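You operate a simulated robot arm through the tools that you are given. There is no shell and no other tool. Be economical: measure what you need, move in short steps, check, and stop when the job is done.

You run a simulated robot arm. Do the job below in one go: nothing can be reset, and whatever is moved stays where it is left.

JOB
Pack the yellow crate: the can and nuts listed on the slip, plus the grey can from the cupboard.
Fine: shut the cupboard again. Set down upright: what you pick out.

Only the result counts: the job must be done as asked and must still hold three seconds after the hand-in. Knocking over, shifting, dropping, spilling or breaking anything else fails it.

ROBOT AND FRAMES
A 7-joint arm with a two-finger parallel gripper on a trunk, on a base that drives. Base frame: it is fixed to the floor where the robot stands at the start and does not move with it; the origin is under the middle of the robot, x ahead of it, y to its left, z up. Lengths are in mm, angles in degrees, forces in N, time in s.
With the tool pointing down near the work surface it reaches from about 200 to 740 mm from the robot's upright axis, wherever it stands. Its first joint turns from -166.0 to 166.0 degrees. Places, roughly: cupboard door [900, 200, 1400]; yellow crate [300, 700, 900]. Payload 1.57 kg.
The tool frame sits at the grasp point between the pads (the TCP): z along the fingers, y along the line on which they close. The tips reach 30 mm beyond it. Largest opening 110 mm; finger width 24, thickness 12; the body of the gripper, 48 by 112 mm, starts 78 mm behind the TCP.
Orientation is told as [roll, pitch, yaw] about the base's x, y, z axes, in that order, counted from this pose: with the fingers straight down and closing along the base's y, the tool's x points along the base's -x, its y along +y and its z along -z.

CONTROLS
- The arm moves only by the tool step_arm. Its argument "rows" is text: rows parted by semicolons, each of 7 numbers parted by spaces: the turn, a rotation vector about the tool's x, y, z in units of 60 degrees (1.0 is 60 degrees), then the shift along the tool's x, y, z in units of 100 mm (1.0 is 100 mm), then the finger opening in mm, from 0 to 110. In form: ax ay az tx ty tz gripper; .... A call has 1 to 20 rows; each row is the pose to reach, as a shift and turn from the pose commanded when the call began, along the tool's axes at that moment. A call with a number of a shift or a turn outside -1 to 1 is refused whole. A row lasts 0.2 s, in which the tool goes at most 50 mm and 8.6 degrees; a call with a longer step from one row to the next is refused whole, and so is a gripper value outside its range. A pose out of reach is approached as far as the arm can. The call stops where the force on the tool passes 40 N (or 10 N more than at its start, if that is more) or the arm is blocked; 0.2 s more then pass. The fingers move at their own pace (about 45 mm/s each) and stop on an object; they squeeze with about 37 N. The grip force told is the motor's: it shows also when the fingers shut on nothing. Time passes only in rows, and 0.2 s behind the last, so rows that repeat a pose let the fingers close. The reply holds the time, the measured pose of the TCP, the force on the tool along the base axes, the opening and the grip force, in the units named above and with some noise, with the torque about the TCP (base axes, N m) and any sound that the robot's microphone picked up, and new pictures: "pictures" is both (left out), scene, wrist or none.
- Cameras (640 x 400 px; columns grow to the right, rows downward): "scene" is now at [-5.2, 221.2, 1602.8]; the picture's right is [0.78, -0.62, 0.00], its down [-0.36, -0.46, -0.81] and it looks along [0.51, 0.63, -0.58] (base axes); focal length 214 px, centre (320, 200). "wrist" rides on the gripper at [70, 16, -141] in the tool frame; the picture's right is [-0.23, 0.97, 0.00], its down [-0.86, -0.20, -0.48] and it looks along [-0.47, -0.11, 0.88] (tool axes); focal length 222 px, centre (320, 200). There is no depth. A picture from a camera that has moved, and an enlarged one, comes with that camera's place and axes in the base frame and with its lens.
- move_column(by): slides the trunk up (or, below 0, down) by that many mm; the arm and the scene camera ride with it, the base frame stays. It gives what a move gives, with no picture.
- base_move(legs): drives the robot by 1 to 6 legs, each [ahead, turn to the left] in mm and degrees, along the robot's own axes; the way and the turn of a leg run together, so that a leg with both is an arc; at most 1500 mm and 180 degrees a leg. The arm and the cameras ride along, it lands a little off, and it stops where it bumps. It gives what a move gives, and a new picture of the scene camera.
- head_to(pan, tilt): turns the head with the scene camera to pan (to the left, within 155 degrees either way) and tilt (down, from -29 to 69), counted from straight ahead of the robot. It gives what a move gives, and a new picture of the scene camera.
- zoom(camera, box): a new picture of the part [left, top, right, bottom] of that camera's present view, enlarged. No time passes.
- finish_job(): hands the job in; it is judged then, once.

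Go step by step. Nothing tells you exact positions but the pictures and the camera data: compare them with the known pose of the tool, close in by small moves and look again before you grip or let go. The budget is 120 turns and 260 pictures, counting those below and the enlarged ones. Unless the task says otherwise, let go and move clear before handing in, and close with one line.

The tools are called by a JSON object that holds its "op" and its "data". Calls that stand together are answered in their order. step_arm: Moves the arm, as the interface text tells. Its arguments: {"type":"object","properties":{"rows":{"type":"string"},"pictures":{"type":"string","enum":["both","scene","wrist","none"]}},"required":["rows"]} The other tools are called the same way: move_column (by) slides the trunk up or down; base_move (legs) drives the base; head_to (pan, tilt) turns the head that bears the scene camera; zoom (camera, box) takes an enlarged picture of a part of a camera's view; finish_job () hands the job in.

At the start:

```text
time: 0.0
tcp_pos: [388.9, 400.3, 1150.8]
tcp_rot: [0.1, 0.0, 0.0]
contact_force: [1.0, 0.1, 0.3]
moment: [0.01, -0.02, 0.0]
width: 110.0
grip_force: 0.1
trunk travel left (down, up): [-525.0, 65.0]
robot x, y, heading: [3.0, -0.5, 0.3]
head pan, tilt: [51.4, 35.7]
```

scene: 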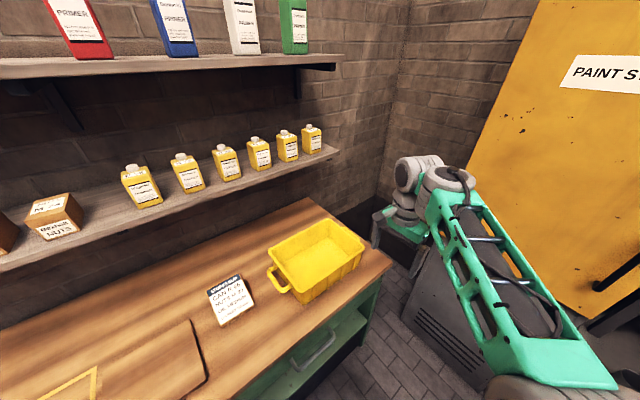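
wrist: 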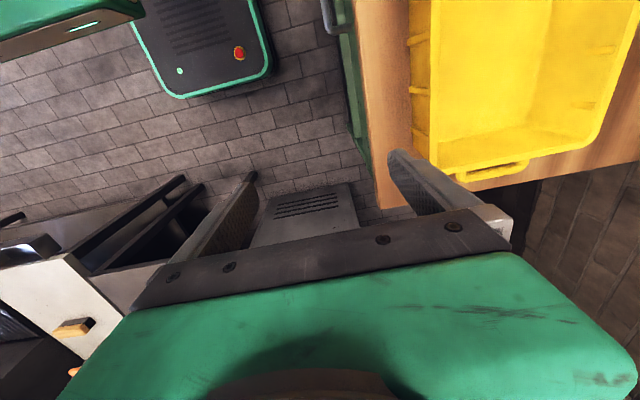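

I see the crate, slip, shelf with yellow cans and nut boxes. First I read the slip and look at the labels.

{"op": "zoom", "data": {"camera": "scene", "box": [195, 265, 265, 330]}}

{"op": "zoom", "data": {"camera": "scene", "box": [110, 110, 340, 220]}}

{"op": "head_to", "data": {"pan": 100, "tilt": 25}}

{"op": "head_to", "data": {"pan": 5, "tilt": 25}}

```text
6.15 times, centred on (230, 298) of scene
camera zoom: at [-5.2, 221.2, 1602.8], right [0.78, -0.62, 0.0], down [-0.36, -0.46, -0.81], along [0.51, 0.63, -0.58], focal length 1320 px, centre (874, -400)
```

zoom: 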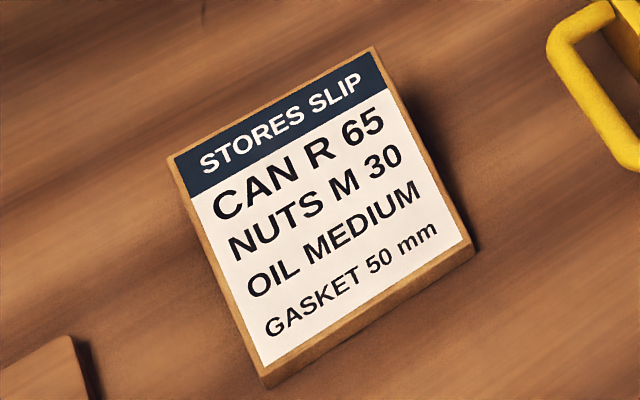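

```text
2.78 times, centred on (225, 165) of scene
camera zoom: at [-5.2, 221.2, 1602.8], right [0.78, -0.62, 0.0], down [-0.36, -0.46, -0.81], along [0.51, 0.63, -0.58], focal length 597 px, centre (584, 297)
```

zoom: 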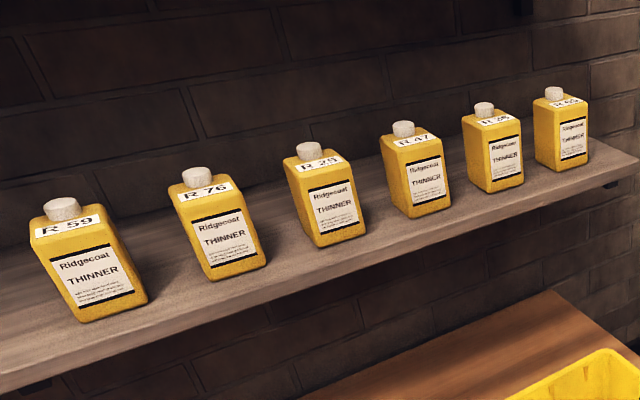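

```text
time: 1.2
tcp_pos: [388.3, 399.3, 1150.0]
tcp_rot: [0.0, 0.0, 0.0]
contact_force: [0.4, 0.3, 0.3]
moment: [0.03, 0.0, 0.03]
width: 110.1
grip_force: 0.1
trunk travel left (down, up): [-525.0, 65.0]
robot x, y, heading: [2.4, 0.2, -0.2]
head pan, tilt: [100.0, 25.0]
camera scene: at [-75.8, 243.4, 1619.5], right [0.98, 0.17, 0.0], down [0.07, -0.42, -0.91], along [-0.16, 0.89, -0.42], focal length 214 px, centre (320, 200)
```

scene: 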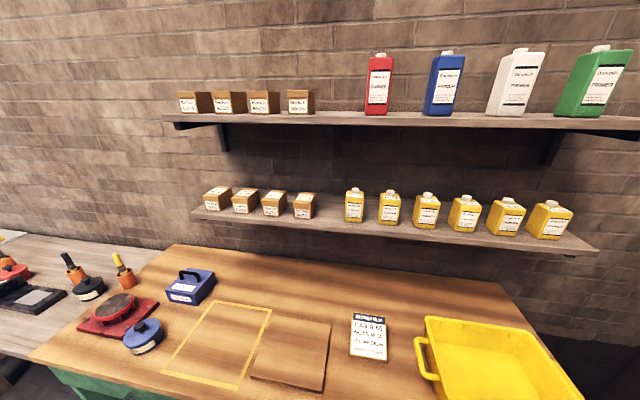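

```text
time: 2.9
tcp_pos: [387.6, 398.4, 1149.7]
tcp_rot: [0.0, 0.1, -0.1]
contact_force: [0.0, 0.0, 0.8]
moment: [0.01, -0.04, -0.01]
width: 110.0
grip_force: 0.1
trunk travel left (down, up): [-525.0, 65.0]
robot x, y, heading: [-2.5, 0.5, -0.1]
head pan, tilt: [5.0, 25.0]
camera scene: at [31.9, 160.8, 1619.6], right [0.09, -1.0, 0.0], down [-0.42, -0.04, -0.91], along [0.9, 0.08, -0.42], focal length 214 px, centre (320, 200)
```

scene: 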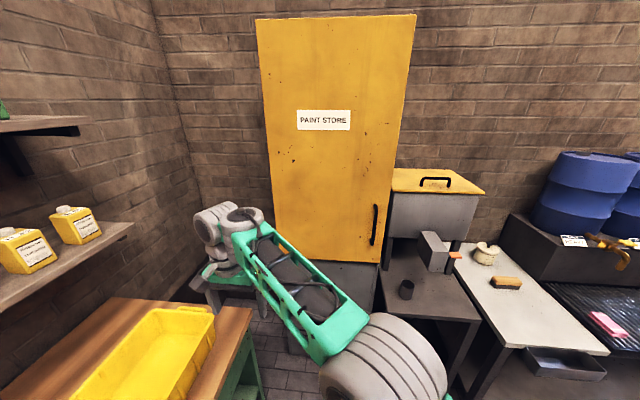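

The slip asks for can R 65 and nuts M 30. Next I read labels more closely.

{"op": "head_to", "data": {"pan": 80, "tilt": 25}}

{"op": "zoom", "data": {"camera": "scene", "box": [340, 170, 500, 270]}}

{"op": "zoom", "data": {"camera": "scene", "box": [250, 180, 410, 280]}}

{"op": "head_to", "data": {"pan": 110, "tilt": 25}}

{"op": "zoom", "data": {"camera": "scene", "box": [230, 150, 390, 250]}}

{"op": "zoom", "data": {"camera": "scene", "box": [200, 50, 400, 140]}}

```text
time: 4.3
tcp_pos: [387.8, 398.5, 1149.8]
tcp_rot: [0.0, -0.1, -0.1]
contact_force: [0.1, 0.0, -0.5]
moment: [0.02, 0.0, 0.03]
width: 110.1
grip_force: 0.1
trunk travel left (down, up): [-525.0, 65.0]
robot x, y, heading: [0.9, 2.5, 0.2]
head pan, tilt: [80.0, 25.0]
camera scene: at [-43.8, 243.4, 1619.5], right [0.98, -0.17, 0.0], down [-0.07, -0.42, -0.91], along [0.16, 0.89, -0.42], focal length 214 px, centre (320, 200)
```

scene: 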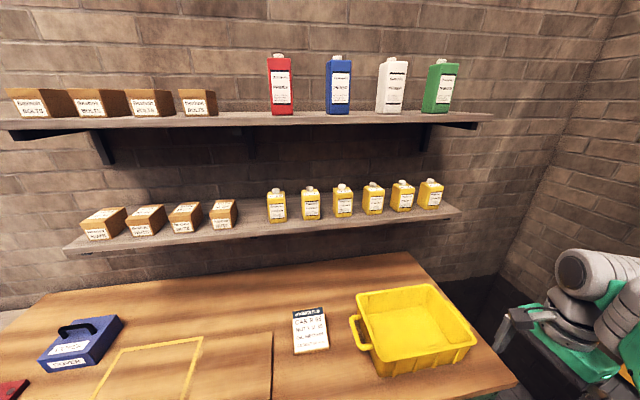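

```text
4.00 times, centred on (420, 220) of scene
camera zoom: at [-43.8, 243.4, 1619.5], right [0.98, -0.17, 0.0], down [-0.07, -0.42, -0.91], along [0.16, 0.89, -0.42], focal length 858 px, centre (-80, 120)
```

zoom: 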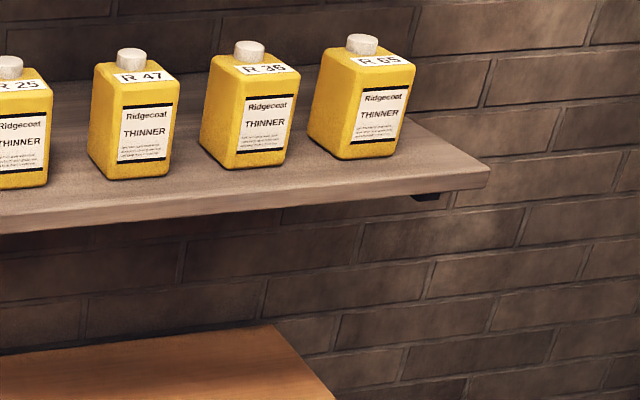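

```text
4.00 times, centred on (330, 230) of scene
camera zoom: at [-43.8, 243.4, 1619.5], right [0.98, -0.17, 0.0], down [-0.07, -0.42, -0.91], along [0.16, 0.89, -0.42], focal length 858 px, centre (280, 80)
```

zoom: 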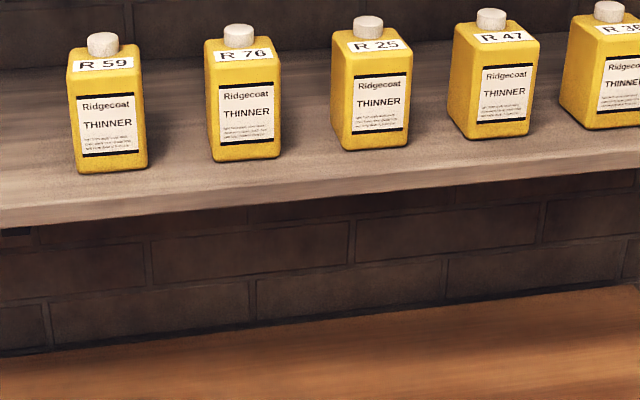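

```text
time: 5.3
tcp_pos: [387.6, 398.7, 1150.5]
tcp_rot: [0.1, -0.1, 0.0]
contact_force: [-0.1, -0.4, -0.1]
moment: [-0.01, 0.02, 0.03]
width: 110.2
grip_force: 0.1
trunk travel left (down, up): [-525.0, 65.0]
robot x, y, heading: [3.0, 2.2, 0.1]
head pan, tilt: [110.0, 25.0]
camera scene: at [-91.3, 239.3, 1619.5], right [0.94, 0.34, 0.0], down [0.14, -0.4, -0.91], along [-0.31, 0.85, -0.42], focal length 214 px, centre (320, 200)
```

scene: 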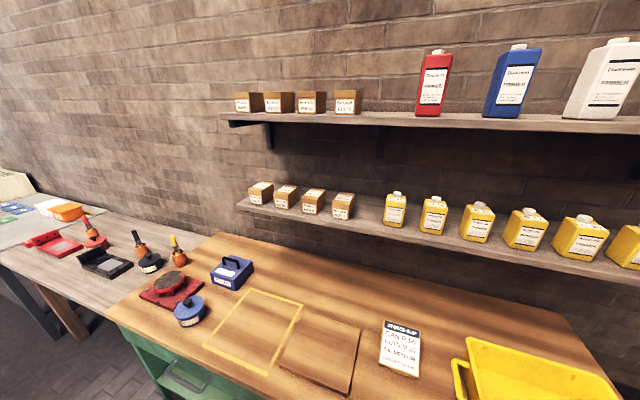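

```text
4.00 times, centred on (310, 200) of scene
camera zoom: at [-91.3, 239.3, 1619.5], right [0.94, 0.34, 0.0], down [0.14, -0.4, -0.91], along [-0.31, 0.85, -0.42], focal length 858 px, centre (360, 200)
```

zoom: 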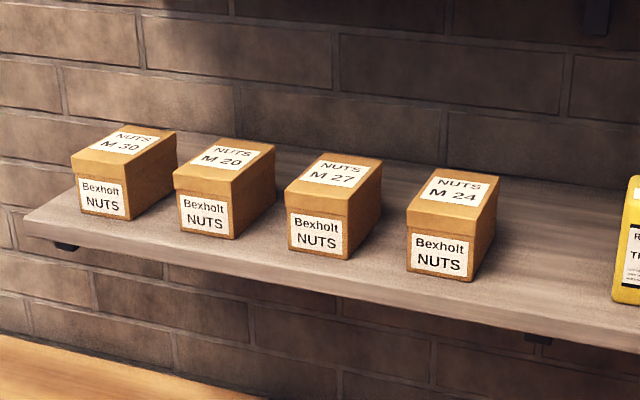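

```text
3.20 times, centred on (300, 95) of scene
camera zoom: at [-91.3, 239.3, 1619.5], right [0.94, 0.34, 0.0], down [0.14, -0.4, -0.91], along [-0.31, 0.85, -0.42], focal length 686 px, centre (384, 536)
```

zoom: 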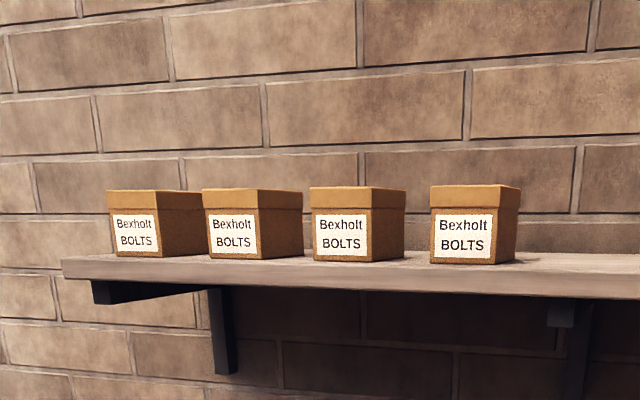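

R 65 is the rightmost yellow can and M 30 the leftmost lower nut box. I look at the base, the bench edge, and confirm the label.

{"op": "head_to", "data": {"pan": 60, "tilt": 30}}

{"op": "zoom", "data": {"camera": "scene", "box": [230, 100, 350, 175]}}

{"op": "head_to", "data": {"pan": 90, "tilt": 69}}

{"op": "head_to", "data": {"pan": 0, "tilt": 60}}

```text
time: 6.5
tcp_pos: [388.2, 398.7, 1149.8]
tcp_rot: [-0.1, -0.1, -0.1]
contact_force: [0.2, 0.2, 0.2]
moment: [-0.02, -0.04, -0.02]
width: 110.1
grip_force: 0.1
trunk travel left (down, up): [-525.0, 65.0]
robot x, y, heading: [1.4, 2.1, 0.0]
head pan, tilt: [60.0, 30.0]
camera scene: at [-14.7, 231.1, 1611.6], right [0.87, -0.5, 0.0], down [-0.25, -0.43, -0.87], along [0.43, 0.75, -0.5], focal length 214 px, centre (320, 200)
```

scene: 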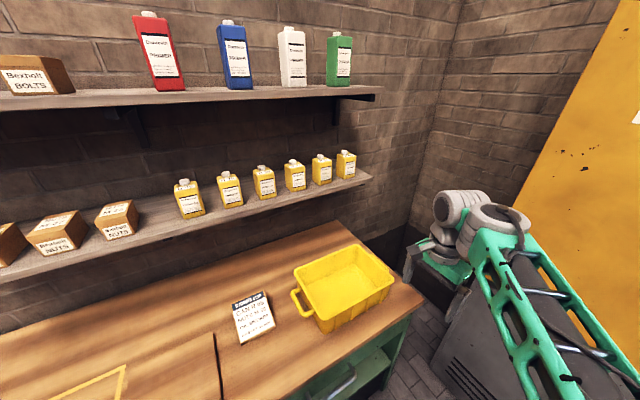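

```text
5.33 times, centred on (290, 138) of scene
camera zoom: at [-14.7, 231.1, 1611.6], right [0.87, -0.5, 0.0], down [-0.25, -0.43, -0.87], along [0.43, 0.75, -0.5], focal length 1144 px, centre (480, 533)
```

zoom: 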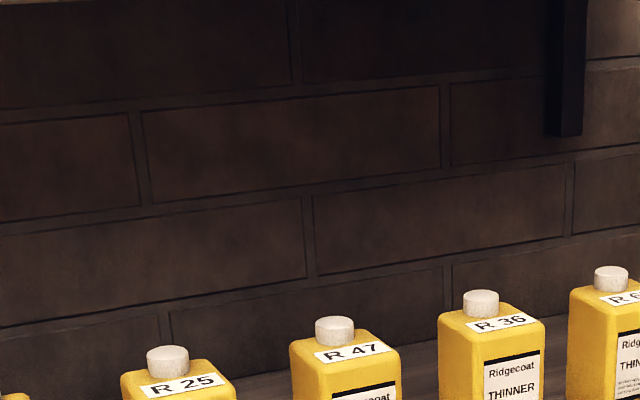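

```text
time: 7.5
tcp_pos: [388.3, 397.5, 1149.2]
tcp_rot: [0.0, 0.1, 0.0]
contact_force: [0.0, 0.5, 0.0]
moment: [-0.03, 0.03, -0.02]
width: 110.1
grip_force: 0.1
trunk travel left (down, up): [-525.0, 65.0]
robot x, y, heading: [2.7, 2.9, -0.0]
head pan, tilt: [90.0, 68.8]
camera scene: at [-59.9, 208.7, 1560.1], right [1.0, 0.0, 0.0], down [0.0, -0.93, -0.36], along [0.0, 0.36, -0.93], focal length 214 px, centre (320, 200)
```

scene: 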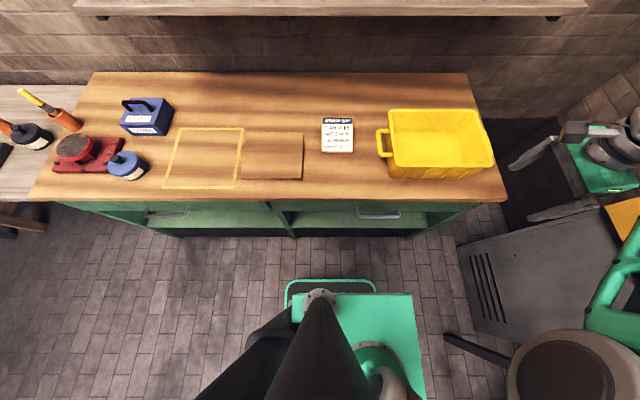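

```text
time: 9.2
tcp_pos: [388.8, 397.9, 1151.3]
tcp_rot: [0.0, 0.0, -0.1]
contact_force: [-0.4, 0.2, -0.3]
moment: [-0.03, -0.01, 0.0]
width: 110.0
grip_force: 0.0
trunk travel left (down, up): [-525.0, 65.0]
robot x, y, heading: [1.7, 1.3, 0.1]
head pan, tilt: [0.0, 60.0]
camera scene: at [6.7, 152.7, 1569.5], right [0.0, -1.0, 0.0], down [-0.87, 0.0, -0.5], along [0.5, 0.0, -0.87], focal length 214 px, centre (320, 200)
```

scene: 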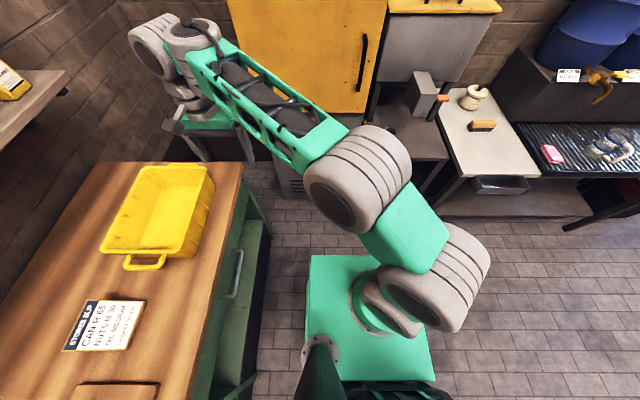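

The bench front edge is about y≈479, and the shelf items are near y≈950, so I'll need to drive nearer. I check the room around first.

{"op": "head_to", "data": {"pan": -60, "tilt": 40}}

{"op": "head_to", "data": {"pan": 150, "tilt": 40}}

{"op": "head_to", "data": {"pan": -130, "tilt": 50}}

{"op": "head_to", "data": {"pan": 40, "tilt": 69}}

```text
time: 10.5
tcp_pos: [388.2, 398.4, 1148.9]
tcp_rot: [0.0, 0.0, 0.0]
contact_force: [-0.5, 0.2, 0.0]
moment: [0.0, -0.03, 0.02]
width: 109.9
grip_force: 0.1
trunk travel left (down, up): [-525.0, 65.0]
robot x, y, heading: [1.0, 0.4, 0.1]
head pan, tilt: [-60.0, 40.0]
camera scene: at [-17.3, 79.1, 1596.2], right [-0.87, -0.5, 0.0], down [-0.32, 0.56, -0.77], along [0.38, -0.66, -0.64], focal length 214 px, centre (320, 200)
```

scene: 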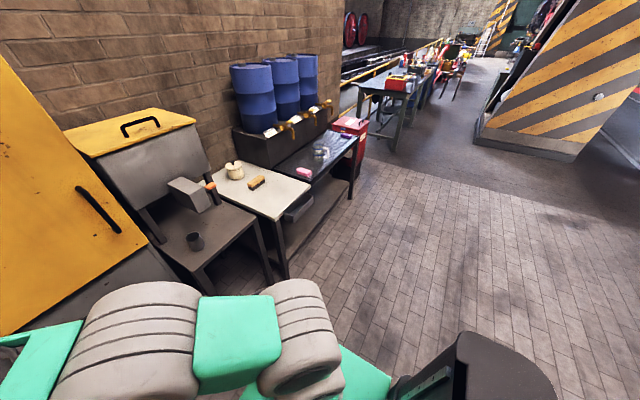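

```text
time: 13.5
tcp_pos: [387.9, 399.4, 1150.5]
tcp_rot: [-0.1, 0.0, 0.0]
contact_force: [0.3, -0.3, 0.5]
moment: [0.03, 0.01, 0.0]
width: 110.0
grip_force: 0.1
trunk travel left (down, up): [-525.0, 65.0]
robot x, y, heading: [-0.2, 1.7, -0.1]
head pan, tilt: [150.0, 40.0]
camera scene: at [-133.5, 195.2, 1596.2], right [0.5, 0.87, 0.0], down [0.56, -0.32, -0.77], along [-0.66, 0.38, -0.64], focal length 214 px, centre (320, 200)
```

scene: 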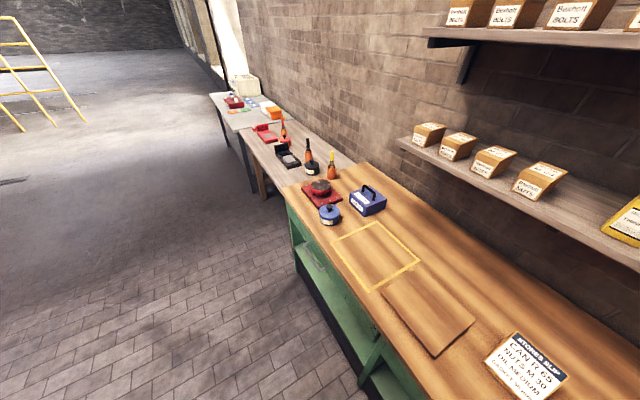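

```text
time: 17.4
tcp_pos: [387.2, 399.1, 1149.6]
tcp_rot: [0.0, 0.0, -0.1]
contact_force: [0.2, 0.4, 0.8]
moment: [0.01, -0.02, -0.01]
width: 110.0
grip_force: 0.0
trunk travel left (down, up): [-525.0, 65.0]
robot x, y, heading: [-2.8, 1.9, 0.1]
head pan, tilt: [-130.0, 50.0]
camera scene: at [-109.4, 93.7, 1582.1], right [-0.77, 0.64, 0.0], down [0.49, 0.59, -0.64], along [-0.41, -0.49, -0.77], focal length 214 px, centre (320, 200)
```

scene: 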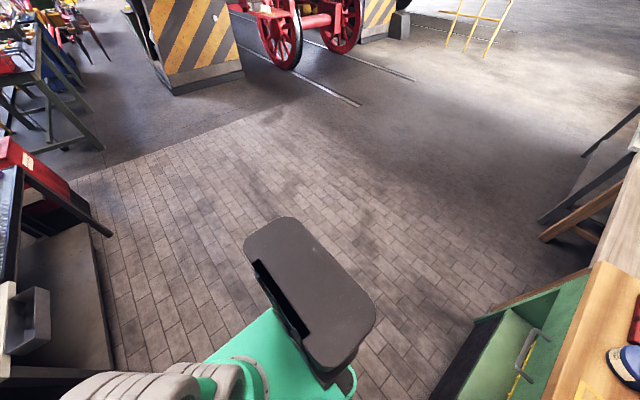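

```text
time: 20.0
tcp_pos: [387.4, 399.2, 1149.8]
tcp_rot: [0.0, 0.0, -0.1]
contact_force: [0.0, 0.0, -0.1]
moment: [-0.03, -0.01, -0.03]
width: 110.0
grip_force: 0.0
trunk travel left (down, up): [-525.0, 65.0]
robot x, y, heading: [1.3, 0.7, -0.4]
head pan, tilt: [40.0, 68.8]
camera scene: at [-17.1, 188.6, 1560.1], right [0.64, -0.77, 0.0], down [-0.71, -0.6, -0.36], along [0.28, 0.23, -0.93], focal length 214 px, centre (320, 200)
```

scene: 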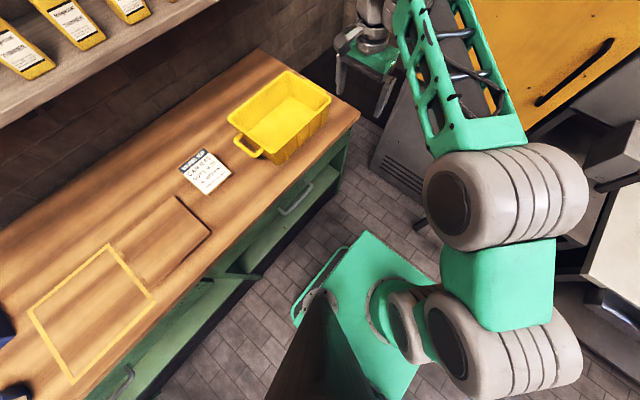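

The floor along the bench is clear. I drive to about (310,140), keeping the heading.

{"op": "base_move", "data": {"legs": [[0, 24], [330, 0], [0, -24]]}}

{"op": "head_to", "data": {"pan": 75, "tilt": 69}}

{"op": "head_to", "data": {"pan": 70, "tilt": 30}}

```text
time: 24.6
tcp_pos: [693.3, 529.5, 1150.1]
tcp_rot: [0.0, 0.0, -0.3]
contact_force: [1.1, 0.2, 0.5]
moment: [0.02, 0.0, 0.0]
width: 109.9
grip_force: 0.1
trunk travel left (down, up): [-525.0, 65.0]
robot x, y, heading: [302.5, 134.9, 0.0]
head pan, tilt: [40.0, 68.8]
camera scene: at [287.2, 322.0, 1560.1], right [0.64, -0.77, 0.0], down [-0.72, -0.6, -0.36], along [0.28, 0.23, -0.93], focal length 214 px, centre (320, 200)
```

scene: 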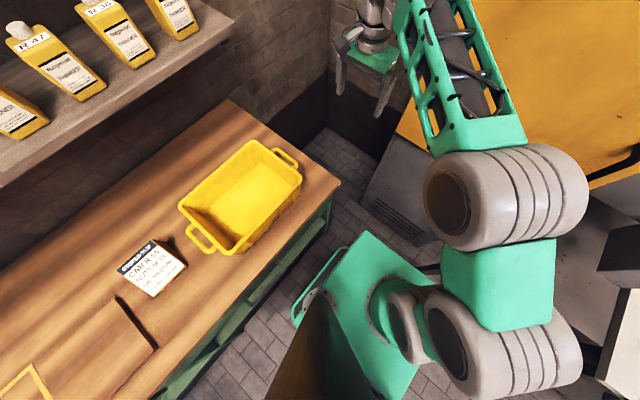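

```text
time: 25.6
tcp_pos: [693.2, 529.9, 1149.3]
tcp_rot: [0.1, 0.0, -0.3]
contact_force: [-0.7, -0.1, -0.5]
moment: [-0.01, 0.03, 0.02]
width: 109.9
grip_force: 0.0
trunk travel left (down, up): [-525.0, 65.0]
robot x, y, heading: [301.4, 134.5, -0.0]
head pan, tilt: [75.0, 68.8]
camera scene: at [258.7, 340.4, 1560.1], right [0.96, -0.26, 0.0], down [-0.25, -0.9, -0.36], along [0.1, 0.35, -0.93], focal length 214 px, centre (320, 200)
```

scene: 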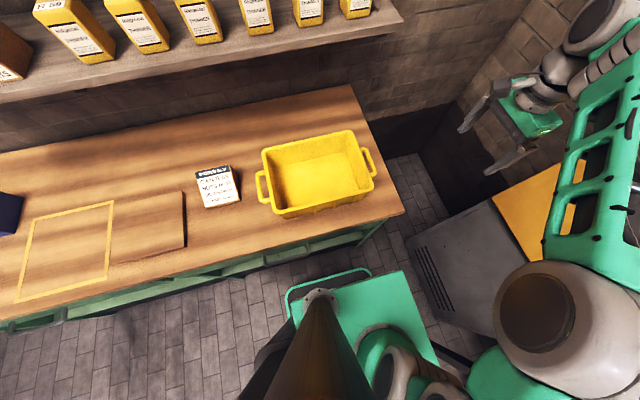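

```text
time: 26.7
tcp_pos: [693.4, 530.2, 1150.1]
tcp_rot: [0.1, 0.0, -0.3]
contact_force: [-0.2, 0.3, 0.4]
moment: [0.01, 0.0, 0.03]
width: 109.8
grip_force: 0.1
trunk travel left (down, up): [-525.0, 65.0]
robot x, y, heading: [300.4, 129.3, -0.4]
head pan, tilt: [70.0, 30.0]
camera scene: at [275.3, 371.3, 1611.5], right [0.94, -0.35, 0.0], down [-0.17, -0.47, -0.87], along [0.3, 0.81, -0.5], focal length 214 px, centre (320, 200)
```

scene: 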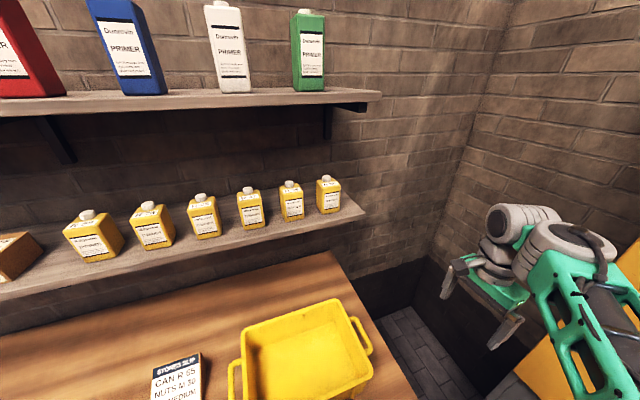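

Now at (302,134). I zoom to triangulate R 65, the crate, and shelves.

{"op": "zoom", "data": {"camera": "scene", "box": [230, 160, 390, 260]}}

{"op": "zoom", "data": {"camera": "scene", "box": [220, 280, 400, 392]}}

```text
4.00 times, centred on (310, 210) of scene
camera zoom: at [275.3, 371.3, 1611.5], right [0.94, -0.35, 0.0], down [-0.17, -0.47, -0.87], along [0.3, 0.81, -0.5], focal length 858 px, centre (360, 160)
```

zoom: 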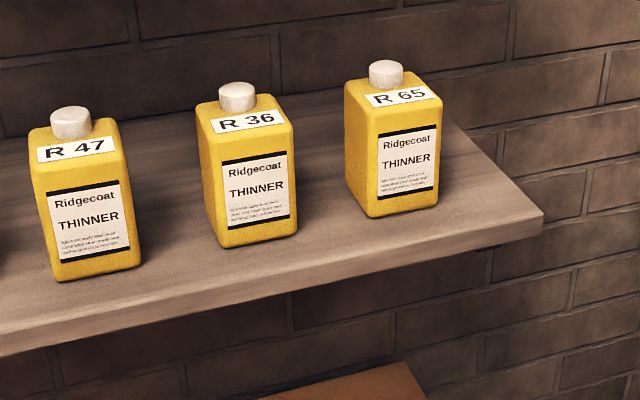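

```text
3.56 times, centred on (310, 336) of scene
camera zoom: at [275.3, 371.3, 1611.5], right [0.94, -0.35, 0.0], down [-0.17, -0.47, -0.87], along [0.3, 0.81, -0.5], focal length 763 px, centre (356, -284)
```

zoom: 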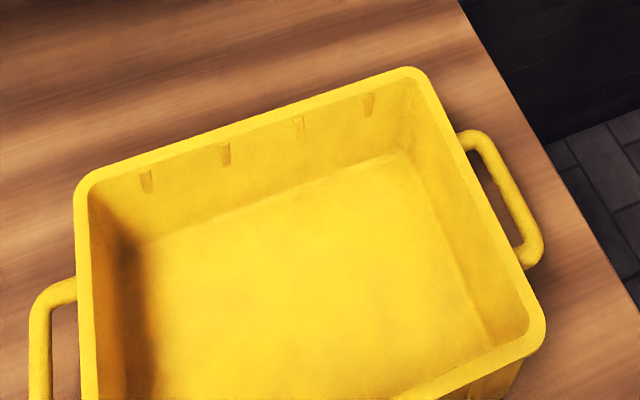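

R 65 confirmed: cap top ≈ (502, 924, 1347), shelf top ≈ 1232, upper shelf underside ≈ 1545. I turn the tool so that it closes along x, rising meanwhile.

{"op": "step_arm", "data": {"rows": "0 0 .14 0 0 -.14 110;0 0 .28 0 0 -.28 110;0 0 .42 0 0 -.42 110;0 0 .56 0 0 -.56 110;0 0 .7 0 0 -.7 110;0 0 .84 0 0 -.85 110;0 0 .98 0 0 -1 110;0 0 1 0 0 -1 110", "pictures": "scene"}}

{"op": "step_arm", "data": {"rows": "0 0 .14 0 0 -.2 110;0 0 .28 0 0 -.4 110;0 0 .42 0 0 -.6 110;0 0 .5 0 0 -.8 110;0 0 .5 0 0 -1 110", "pictures": "scene"}}

```text
time: 28.5
tcp_pos: [692.9, 529.4, 1250.1]
tcp_rot: [0.1, 0.0, -60.5]
contact_force: [-0.4, -1.2, -0.4]
moment: [0.02, -0.01, 0.0]
width: 110.1
grip_force: 0.0
trunk travel left (down, up): [-525.0, 65.0]
robot x, y, heading: [300.3, 132.8, -0.0]
head pan, tilt: [70.0, 30.0]
camera scene: at [275.3, 371.3, 1611.6], right [0.94, -0.35, 0.0], down [-0.17, -0.47, -0.87], along [0.3, 0.81, -0.5], focal length 214 px, centre (320, 200)
```

scene: 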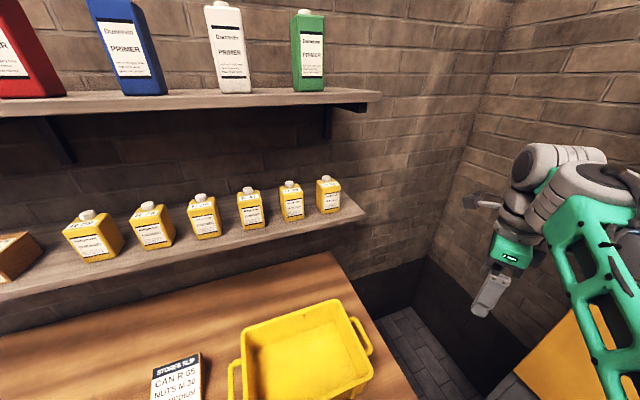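

```text
time: 29.7
tcp_pos: [685.9, 521.0, 1320.2]
tcp_rot: [-0.1, 0.0, -90.4]
contact_force: [-0.5, 0.4, -0.3]
moment: [0.0, 0.04, 0.0]
width: 110.0
grip_force: 0.1
out of reach, approached as far as the arm can: row 4, 5
trunk travel left (down, up): [-525.0, 65.0]
robot x, y, heading: [302.8, 136.3, -0.6]
head pan, tilt: [70.0, 30.0]
camera scene: at [275.8, 372.0, 1611.4], right [0.94, -0.35, 0.0], down [-0.17, -0.47, -0.87], along [0.3, 0.81, -0.5], focal length 214 px, centre (320, 200)
```

scene: 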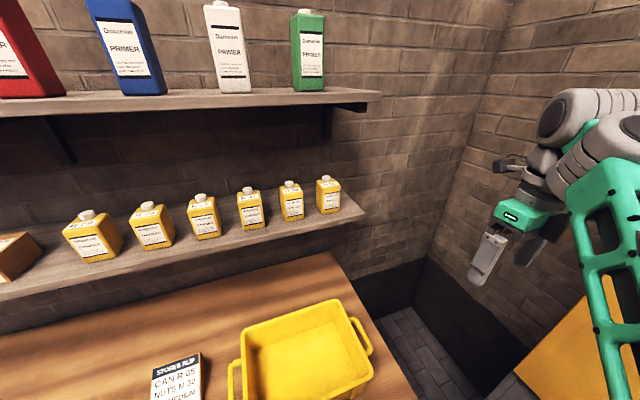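

Near the vertical reach limit; I raise the trunk and tilt the tool 45° forward while moving left.

{"op": "move_column", "data": {"by": 65}}

{"op": "step_arm", "data": {"rows": "0 .14 0 0 -.17 0 110;0 .28 0 0 -.34 0 110;0 .42 0 0 -.5 0 110;0 .56 0 0 -.67 0 110;0 .7 0 0 -.85 0 110;0 .75 0 0 -1 0 110", "pictures": "both"}}

```text
time: 30.7
tcp_pos: [684.3, 520.0, 1385.5]
tcp_rot: [0.0, -0.1, -90.2]
contact_force: [-0.1, 0.2, -0.2]
moment: [0.02, 0.0, -0.03]
width: 110.3
grip_force: 0.1
trunk travel left (down, up): [-590.0, 0.0]
robot x, y, heading: [303.8, 138.8, 0.1]
head pan, tilt: [70.0, 30.0]
```

```text
time: 32.1
tcp_pos: [590.9, 493.5, 1445.2]
tcp_rot: [-0.7, 42.4, -90.4]
contact_force: [0.9, 0.3, 0.1]
moment: [-0.03, 0.06, 0.03]
width: 110.1
grip_force: 0.0
out of reach, approached as far as the arm can: row 5, 6
trunk travel left (down, up): [-590.0, 0.0]
robot x, y, heading: [302.7, 136.8, -0.5]
head pan, tilt: [70.0, 30.0]
camera scene: at [276.1, 373.4, 1676.2], right [0.94, -0.35, 0.0], down [-0.17, -0.47, -0.87], along [0.3, 0.81, -0.5], focal length 214 px, centre (320, 200)
camera wrist: at [608.6, 448.8, 1595.8], right [0.97, -0.17, -0.16], down [-0.2, -0.95, -0.22], along [-0.12, 0.25, -0.96], focal length 222 px, centre (320, 200)
```

scene: 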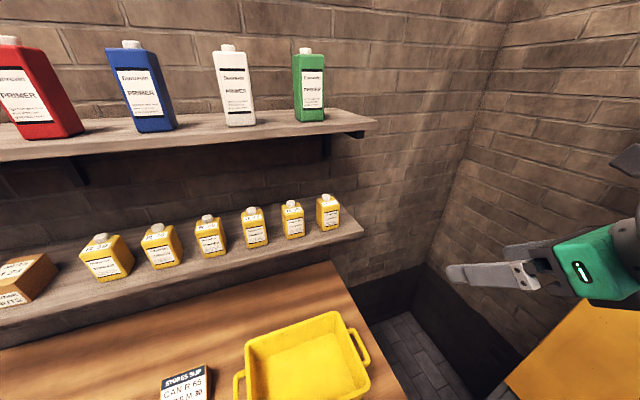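
wrist: 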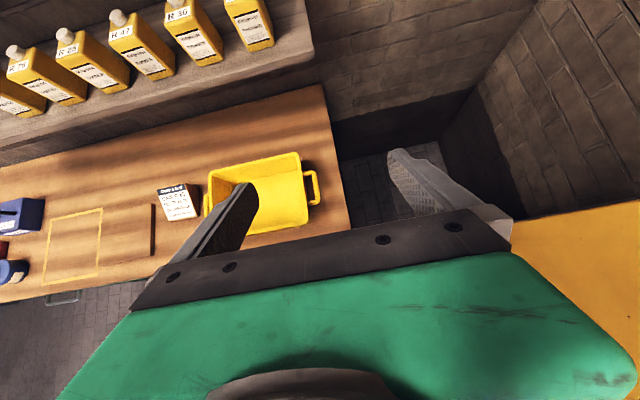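

The pose is at its high limit; I move forward-down towards the can line.

{"op": "step_arm", "data": {"rows": "0 0 0 0 -.2 .3 110;0 0 0 .1 -.4 .6 110;0 0 0 .3 -.6 .9 110;0 0 0 .5 -.8 1 110;0 0 0 .5 -.8 1 110", "pictures": "wrist"}}

```text
time: 33.3
tcp_pos: [512.3, 588.5, 1477.4]
tcp_rot: [-0.1, 42.6, -90.4]
contact_force: [-1.3, -0.6, -0.5]
moment: [0.0, 0.01, 0.01]
width: 110.0
grip_force: 0.0
out of reach, approached as far as the arm can: row 1, 2, 3, 4, 5
trunk travel left (down, up): [-590.0, 0.0]
robot x, y, heading: [304.2, 135.9, -0.3]
head pan, tilt: [70.0, 30.0]
camera wrist: at [528.1, 543.2, 1627.7], right [0.97, -0.17, -0.16], down [-0.21, -0.95, -0.23], along [-0.11, 0.25, -0.96], focal length 222 px, centre (320, 200)
```

wrist: 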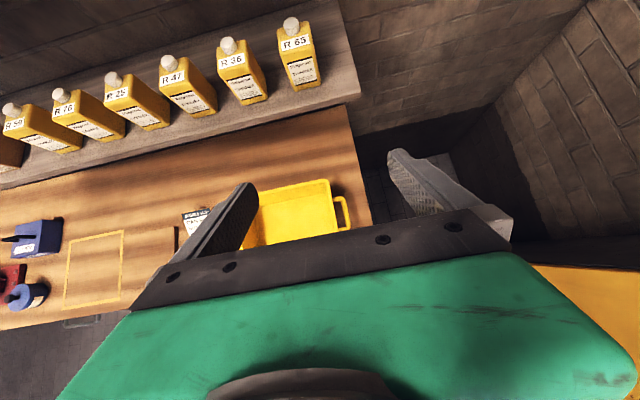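

{"op": "step_arm", "data": {"rows": "0 0 0 .05 0 .3 100;0 0 0 .1 -.05 .6 100;0 0 0 .2 -.05 .9 100;0 0 0 .2 -.05 1 100;0 0 0 .2 -.05 1 100", "pictures": "wrist"}}

```text
time: 34.5
tcp_pos: [517.4, 697.1, 1465.7]
tcp_rot: [-0.1, 44.8, -90.4]
contact_force: [0.1, -0.8, -0.2]
moment: [-0.01, -0.02, 0.03]
width: 100.0
grip_force: 0.0
out of reach, approached as far as the arm can: row 1, 2, 3, 4, 5
trunk travel left (down, up): [-590.0, 0.0]
robot x, y, heading: [302.3, 133.9, -0.2]
head pan, tilt: [70.0, 30.0]
camera wrist: at [532.7, 646.7, 1613.6], right [0.97, -0.17, -0.16], down [-0.2, -0.94, -0.26], along [-0.11, 0.29, -0.95], focal length 222 px, centre (320, 200)
```

wrist: 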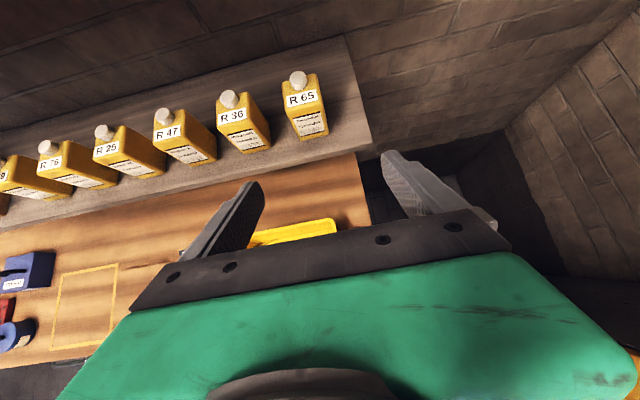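

{"op": "step_arm", "data": {"rows": "0 0 0 -.2 0 .3 100;0 0 0 -.4 -.05 .6 100;0 0 0 -.5 -.1 .9 100;0 0 0 -.5 -.12 1 100;0 0 0 -.5 -.12 1 100", "pictures": "none"}}

```text
time: 35.7
tcp_pos: [516.8, 749.4, 1395.6]
tcp_rot: [0.1, 44.7, -90.4]
contact_force: [-1.0, -0.2, 0.5]
moment: [-0.02, 0.0, -0.02]
width: 100.1
grip_force: 0.1
out of reach, approached as far as the arm can: row 1, 2, 3, 4, 5
trunk travel left (down, up): [-590.0, 0.0]
robot x, y, heading: [304.5, 130.9, -0.1]
head pan, tilt: [70.0, 30.0]
```

{"op": "step_arm", "data": {"rows": "0 0 0 -.2 0 .2 100;0 0 0 -.4 -.05 .4 100;0 0 0 -.4 -.1 .6 100;0 0 0 -.4 -.1 .8 100;0 0 0 -.4 -.1 .8 100", "pictures": "scene"}}

```text
time: 36.9
tcp_pos: [511.8, 764.8, 1360.7]
tcp_rot: [0.1, 41.5, -90.4]
contact_force: [-0.4, 0.1, -1.3]
moment: [0.02, 0.01, -0.02]
width: 100.2
grip_force: 0.0
out of reach, approached as far as the arm can: row 1, 2, 3, 4, 5
trunk travel left (down, up): [-590.0, 0.0]
robot x, y, heading: [305.0, 133.0, -0.1]
head pan, tilt: [70.0, 30.0]
camera scene: at [275.0, 371.5, 1676.5], right [0.94, -0.35, 0.0], down [-0.17, -0.47, -0.87], along [0.3, 0.81, -0.5], focal length 214 px, centre (320, 200)
```

scene: 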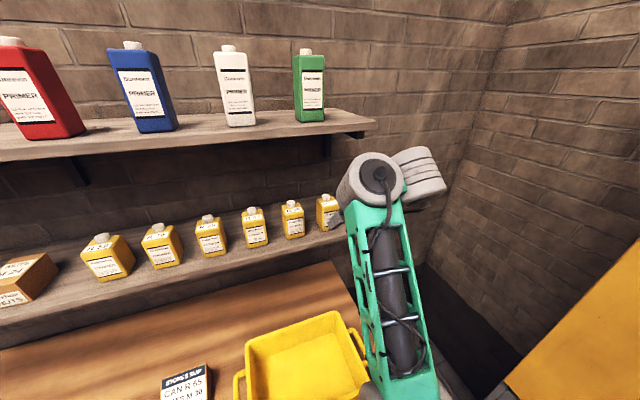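

Reach is short here. I retract, flatten the tool by 15°, and re-station the base about 80 mm nearer with a long S-curve.

{"op": "step_arm", "data": {"rows": "0 0 0 -.2 0 -.2 100;0 0 0 -.4 0 -.4 100;0 .1 0 -.6 0 -.6 100;0 .2 0 -.8 0 -.8 100;0 .25 0 -1 0 -.95 100", "pictures": "none"}}

{"op": "base_move", "data": {"legs": [[-700, 0], [390, 12], [390, -12]]}}

{"op": "head_to", "data": {"pan": 75, "tilt": 69}}

```text
time: 38.1
tcp_pos: [549.8, 712.9, 1451.4]
tcp_rot: [0.0, 49.9, -90.3]
contact_force: [-1.1, -0.5, -0.7]
moment: [-0.01, 0.0, 0.01]
width: 100.4
grip_force: 0.1
out of reach, approached as far as the arm can: row 1, 2, 3, 4, 5
trunk travel left (down, up): [-590.0, 0.0]
robot x, y, heading: [304.3, 132.7, -0.3]
head pan, tilt: [70.0, 30.0]
```

```text
time: 46.1
tcp_pos: [628.5, 788.2, 1452.4]
tcp_rot: [0.0, 50.0, -90.9]
contact_force: [1.0, -0.9, 0.6]
moment: [0.02, -0.03, 0.03]
width: 99.9
grip_force: 0.0
trunk travel left (down, up): [-590.0, 0.0]
robot x, y, heading: [374.0, 211.0, -0.9]
head pan, tilt: [70.0, 30.0]
camera scene: at [349.7, 449.1, 1676.6], right [0.93, -0.36, 0.0], down [-0.18, -0.47, -0.87], along [0.31, 0.81, -0.5], focal length 214 px, centre (320, 200)
```

scene: 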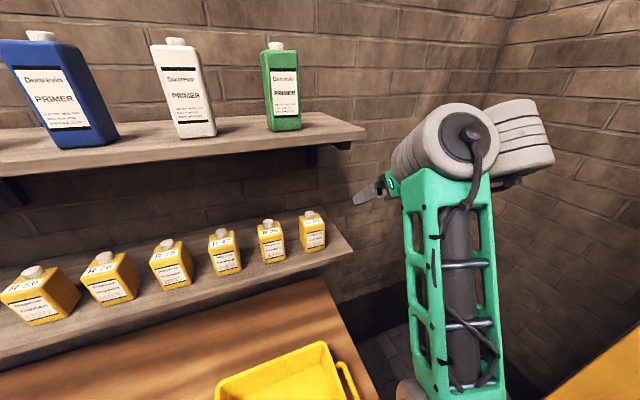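

```text
time: 47.1
tcp_pos: [627.5, 788.4, 1452.5]
tcp_rot: [0.1, 50.0, -91.0]
contact_force: [-0.2, -0.4, -0.3]
moment: [-0.01, 0.0, -0.01]
width: 99.8
grip_force: 0.0
trunk travel left (down, up): [-590.0, 0.0]
robot x, y, heading: [373.4, 211.0, -1.1]
head pan, tilt: [75.0, 68.8]
camera scene: at [331.9, 418.5, 1625.1], right [0.96, -0.27, 0.0], down [-0.26, -0.9, -0.36], along [0.1, 0.35, -0.93], focal length 214 px, centre (320, 200)
```

scene: 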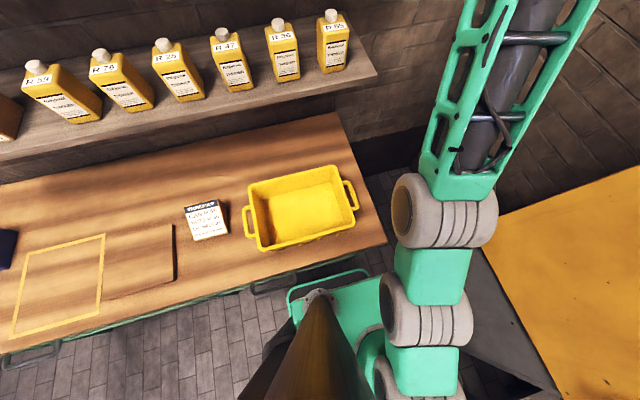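

{"op": "step_arm", "data": {"rows": "0 0 0 -.25 -.2 .1 100;0 0 0 -.5 -.4 .25 100;0 0 0 -.7 -.6 .4 100;0 0 0 -.9 -.8 .49 100;0 0 0 -.9 -1 .49 100", "pictures": "none"}}

```text
time: 48.3
tcp_pos: [557.1, 829.6, 1419.8]
tcp_rot: [0.5, 47.0, -90.9]
contact_force: [0.1, 0.7, 0.5]
moment: [0.03, -0.02, -0.01]
width: 100.0
grip_force: 0.0
out of reach, approached as far as the arm can: row 1, 2, 3, 4, 5
trunk travel left (down, up): [-590.0, 0.0]
robot x, y, heading: [373.4, 212.1, -1.0]
head pan, tilt: [75.0, 68.8]
```

The arm seems to be held by a joint limit rather than distance. I test with a retracted, lower pose.

{"op": "step_arm", "data": {"rows": "0 0 0 -.25 0 -.1 100;0 0 0 -.5 0 -.25 100;0 0 0 -.75 0 -.4 100;0 0 0 -1 0 -.5 100;0 0 0 -1 0 -.5 100", "pictures": "none"}}

{"op": "step_arm", "data": {"rows": "0 0 0 -.25 0 -.1 100;0 0 0 -.5 0 -.1 100;0 0 0 -.75 0 -.1 100;0 0 0 -1 0 -.1 100;0 0 0 -1 0 -.1 100", "pictures": "both"}}

```text
time: 49.5
tcp_pos: [586.8, 807.0, 1449.7]
tcp_rot: [0.0, 49.6, -91.0]
contact_force: [0.2, -0.9, -0.4]
moment: [-0.02, -0.01, 0.0]
width: 99.8
grip_force: 0.1
out of reach, approached as far as the arm can: row 1, 2, 3, 4, 5
trunk travel left (down, up): [-590.0, 0.0]
robot x, y, heading: [374.1, 208.8, -0.8]
head pan, tilt: [75.0, 68.8]
```

```text
time: 50.7
tcp_pos: [593.3, 803.4, 1450.8]
tcp_rot: [0.0, 49.8, -91.0]
contact_force: [0.4, -0.5, 0.5]
moment: [-0.01, 0.01, 0.02]
width: 100.2
grip_force: 0.1
out of reach, approached as far as the arm can: row 1, 2, 3, 4, 5
trunk travel left (down, up): [-590.0, 0.0]
robot x, y, heading: [374.8, 210.6, -1.1]
head pan, tilt: [75.0, 68.8]
camera scene: at [331.9, 418.4, 1625.1], right [0.96, -0.27, 0.0], down [-0.26, -0.9, -0.36], along [0.1, 0.35, -0.93], focal length 214 px, centre (320, 200)
camera wrist: at [609.2, 739.7, 1594.7], right [0.97, -0.16, -0.17], down [-0.22, -0.91, -0.34], along [-0.1, 0.37, -0.92], focal length 222 px, centre (320, 200)
```

scene: 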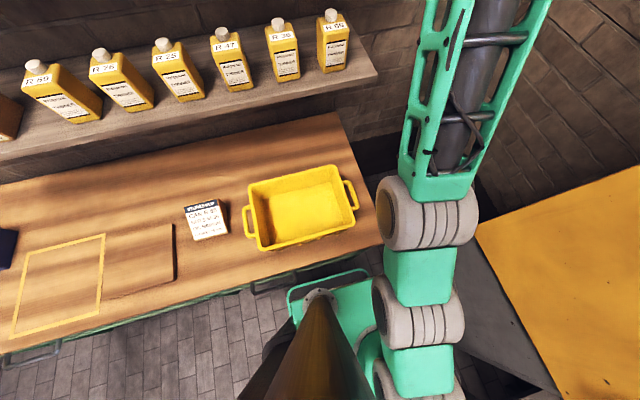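
wrist: 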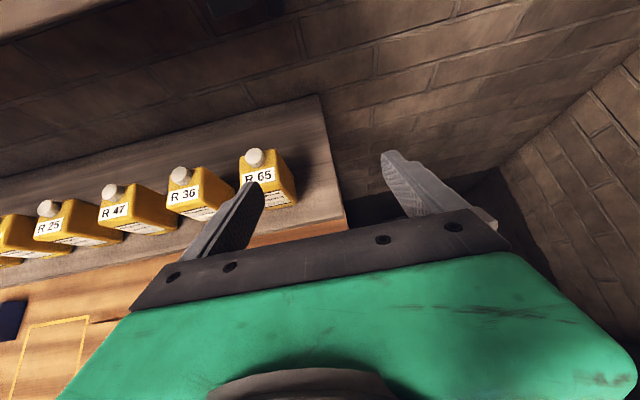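

{"op": "step_arm", "data": {"rows": "0 -.14 0 0 0 0 100;0 -.28 0 0 0 0 100;0 -.42 0 0 0 0 100;0 -.56 0 0 0 0 100;0 -.7 0 0 0 0 100;0 -.83 0 0 0 0 100;0 -.83 0 0 0 0 100;0 -.83 0 0 0 0 100", "pictures": "scene"}}

```text
time: 52.5
tcp_pos: [572.9, 719.7, 1370.0]
tcp_rot: [0.0, 0.0, -91.1]
contact_force: [0.7, 0.0, 0.0]
moment: [0.0, 0.0, 0.02]
width: 100.1
grip_force: 0.0
out of reach, approached as far as the arm can: row 2, 3, 4, 5, 6, 7, 8
trunk travel left (down, up): [-590.0, 0.0]
robot x, y, heading: [371.2, 210.6, -1.1]
head pan, tilt: [75.0, 68.8]
camera scene: at [331.8, 418.2, 1625.1], right [0.96, -0.27, 0.0], down [-0.26, -0.9, -0.36], along [0.1, 0.35, -0.93], focal length 214 px, centre (320, 200)
```

scene: 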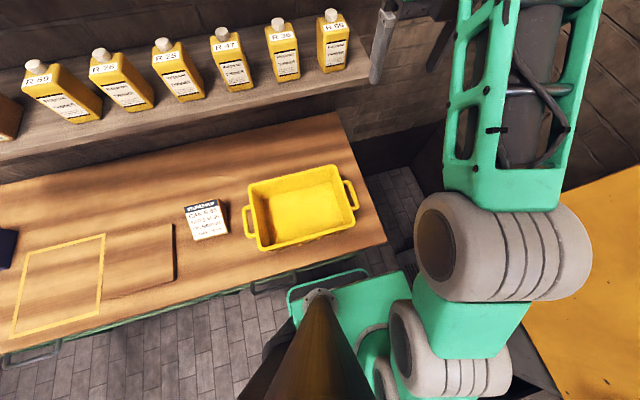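

Commands start from the actual pose. I lower the tool to a comfortable height and test tilting there.

{"op": "step_arm", "data": {"rows": "0 0 0 0 0 .3 100;0 0 0 -.2 0 .6 100;0 0 0 -.4 0 .9 100;0 0 0 -.6 0 1 100;0 0 0 -.8 0 1 100;0 0 0 -.8 0 1 100", "pictures": "none"}}

{"op": "step_arm", "data": {"rows": "0 .14 0 0 0 .2 100;0 .28 0 0 0 .4 100;0 .42 0 0 0 .6 100;0 .56 0 0 0 .6 100;0 .7 0 0 0 .6 100;0 .83 0 0 0 .6 100;0 .83 0 0 0 .6 100", "pictures": "scene"}}

```text
time: 53.9
tcp_pos: [572.3, 642.0, 1270.7]
tcp_rot: [0.0, 0.1, -90.9]
contact_force: [0.2, -0.8, 0.6]
moment: [-0.01, -0.03, 0.01]
width: 100.1
grip_force: 0.1
trunk travel left (down, up): [-590.0, 0.0]
robot x, y, heading: [371.6, 211.5, -0.8]
head pan, tilt: [75.0, 68.8]
```

```text
time: 55.5
tcp_pos: [572.1, 642.3, 1210.3]
tcp_rot: [0.1, 50.0, -91.0]
contact_force: [-0.1, -0.8, 0.1]
moment: [0.02, -0.02, 0.02]
width: 100.0
grip_force: 0.0
trunk travel left (down, up): [-590.0, 0.0]
robot x, y, heading: [369.4, 209.8, -0.8]
head pan, tilt: [75.0, 68.8]
camera scene: at [331.9, 418.3, 1625.1], right [0.96, -0.27, 0.0], down [-0.26, -0.9, -0.36], along [0.1, 0.35, -0.93], focal length 214 px, centre (320, 200)
```

scene: 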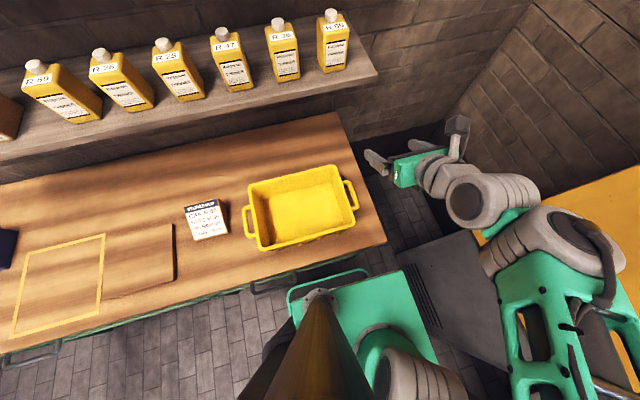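

Tilting works here. I raise to can height at 60° tilt and shift toward x=504.

{"op": "step_arm", "data": {"rows": "0 .05 0 .2 -.1 -.17 100;0 .1 0 .4 -.2 -.34 100;0 .17 0 .6 -.35 -.5 100;0 .17 0 .82 -.5 -.69 100;0 .17 0 .82 -.6 -.69 100", "pictures": "wrist"}}

```text
time: 56.7
tcp_pos: [529.6, 643.2, 1301.5]
tcp_rot: [0.0, 60.1, -90.9]
contact_force: [-1.0, 0.0, 0.0]
moment: [0.01, -0.01, -0.03]
width: 99.9
grip_force: 0.1
out of reach, approached as far as the arm can: row 4, 5
trunk travel left (down, up): [-590.0, 0.0]
robot x, y, heading: [372.5, 212.4, -0.8]
head pan, tilt: [75.0, 68.8]
camera wrist: at [544.3, 555.0, 1430.4], right [0.97, -0.13, -0.2], down [-0.21, -0.84, -0.5], along [-0.1, 0.53, -0.84], focal length 222 px, centre (320, 200)
```

wrist: 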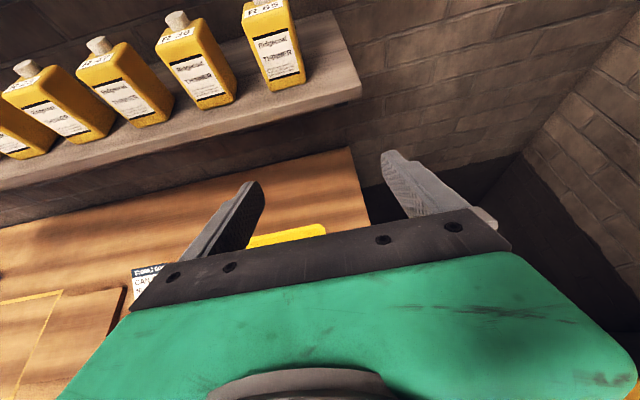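

{"op": "step_arm", "data": {"rows": "0 0 0 .1 -.05 .2 100;0 0 0 .2 -.1 .4 100;0 0 0 .35 -.15 .6 100;0 0 0 .5 -.2 .8 100;0 0 0 .5 -.25 .87 100", "pictures": "scene"}}

```text
time: 57.9
tcp_pos: [525.3, 741.3, 1288.0]
tcp_rot: [2.2, 60.4, -88.2]
contact_force: [1.0, 0.3, -0.1]
moment: [0.02, 0.01, 0.0]
width: 100.0
grip_force: 0.0
out of reach, approached as far as the arm can: row 1, 2, 3, 4, 5
trunk travel left (down, up): [-590.0, 0.0]
robot x, y, heading: [371.1, 210.9, -0.8]
head pan, tilt: [75.0, 68.8]
camera scene: at [332.2, 419.7, 1624.9], right [0.96, -0.27, 0.0], down [-0.26, -0.9, -0.36], along [0.1, 0.35, -0.93], focal length 214 px, centre (320, 200)
```

scene: 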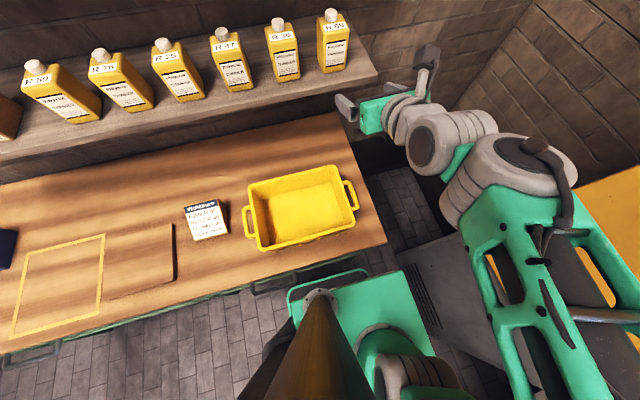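

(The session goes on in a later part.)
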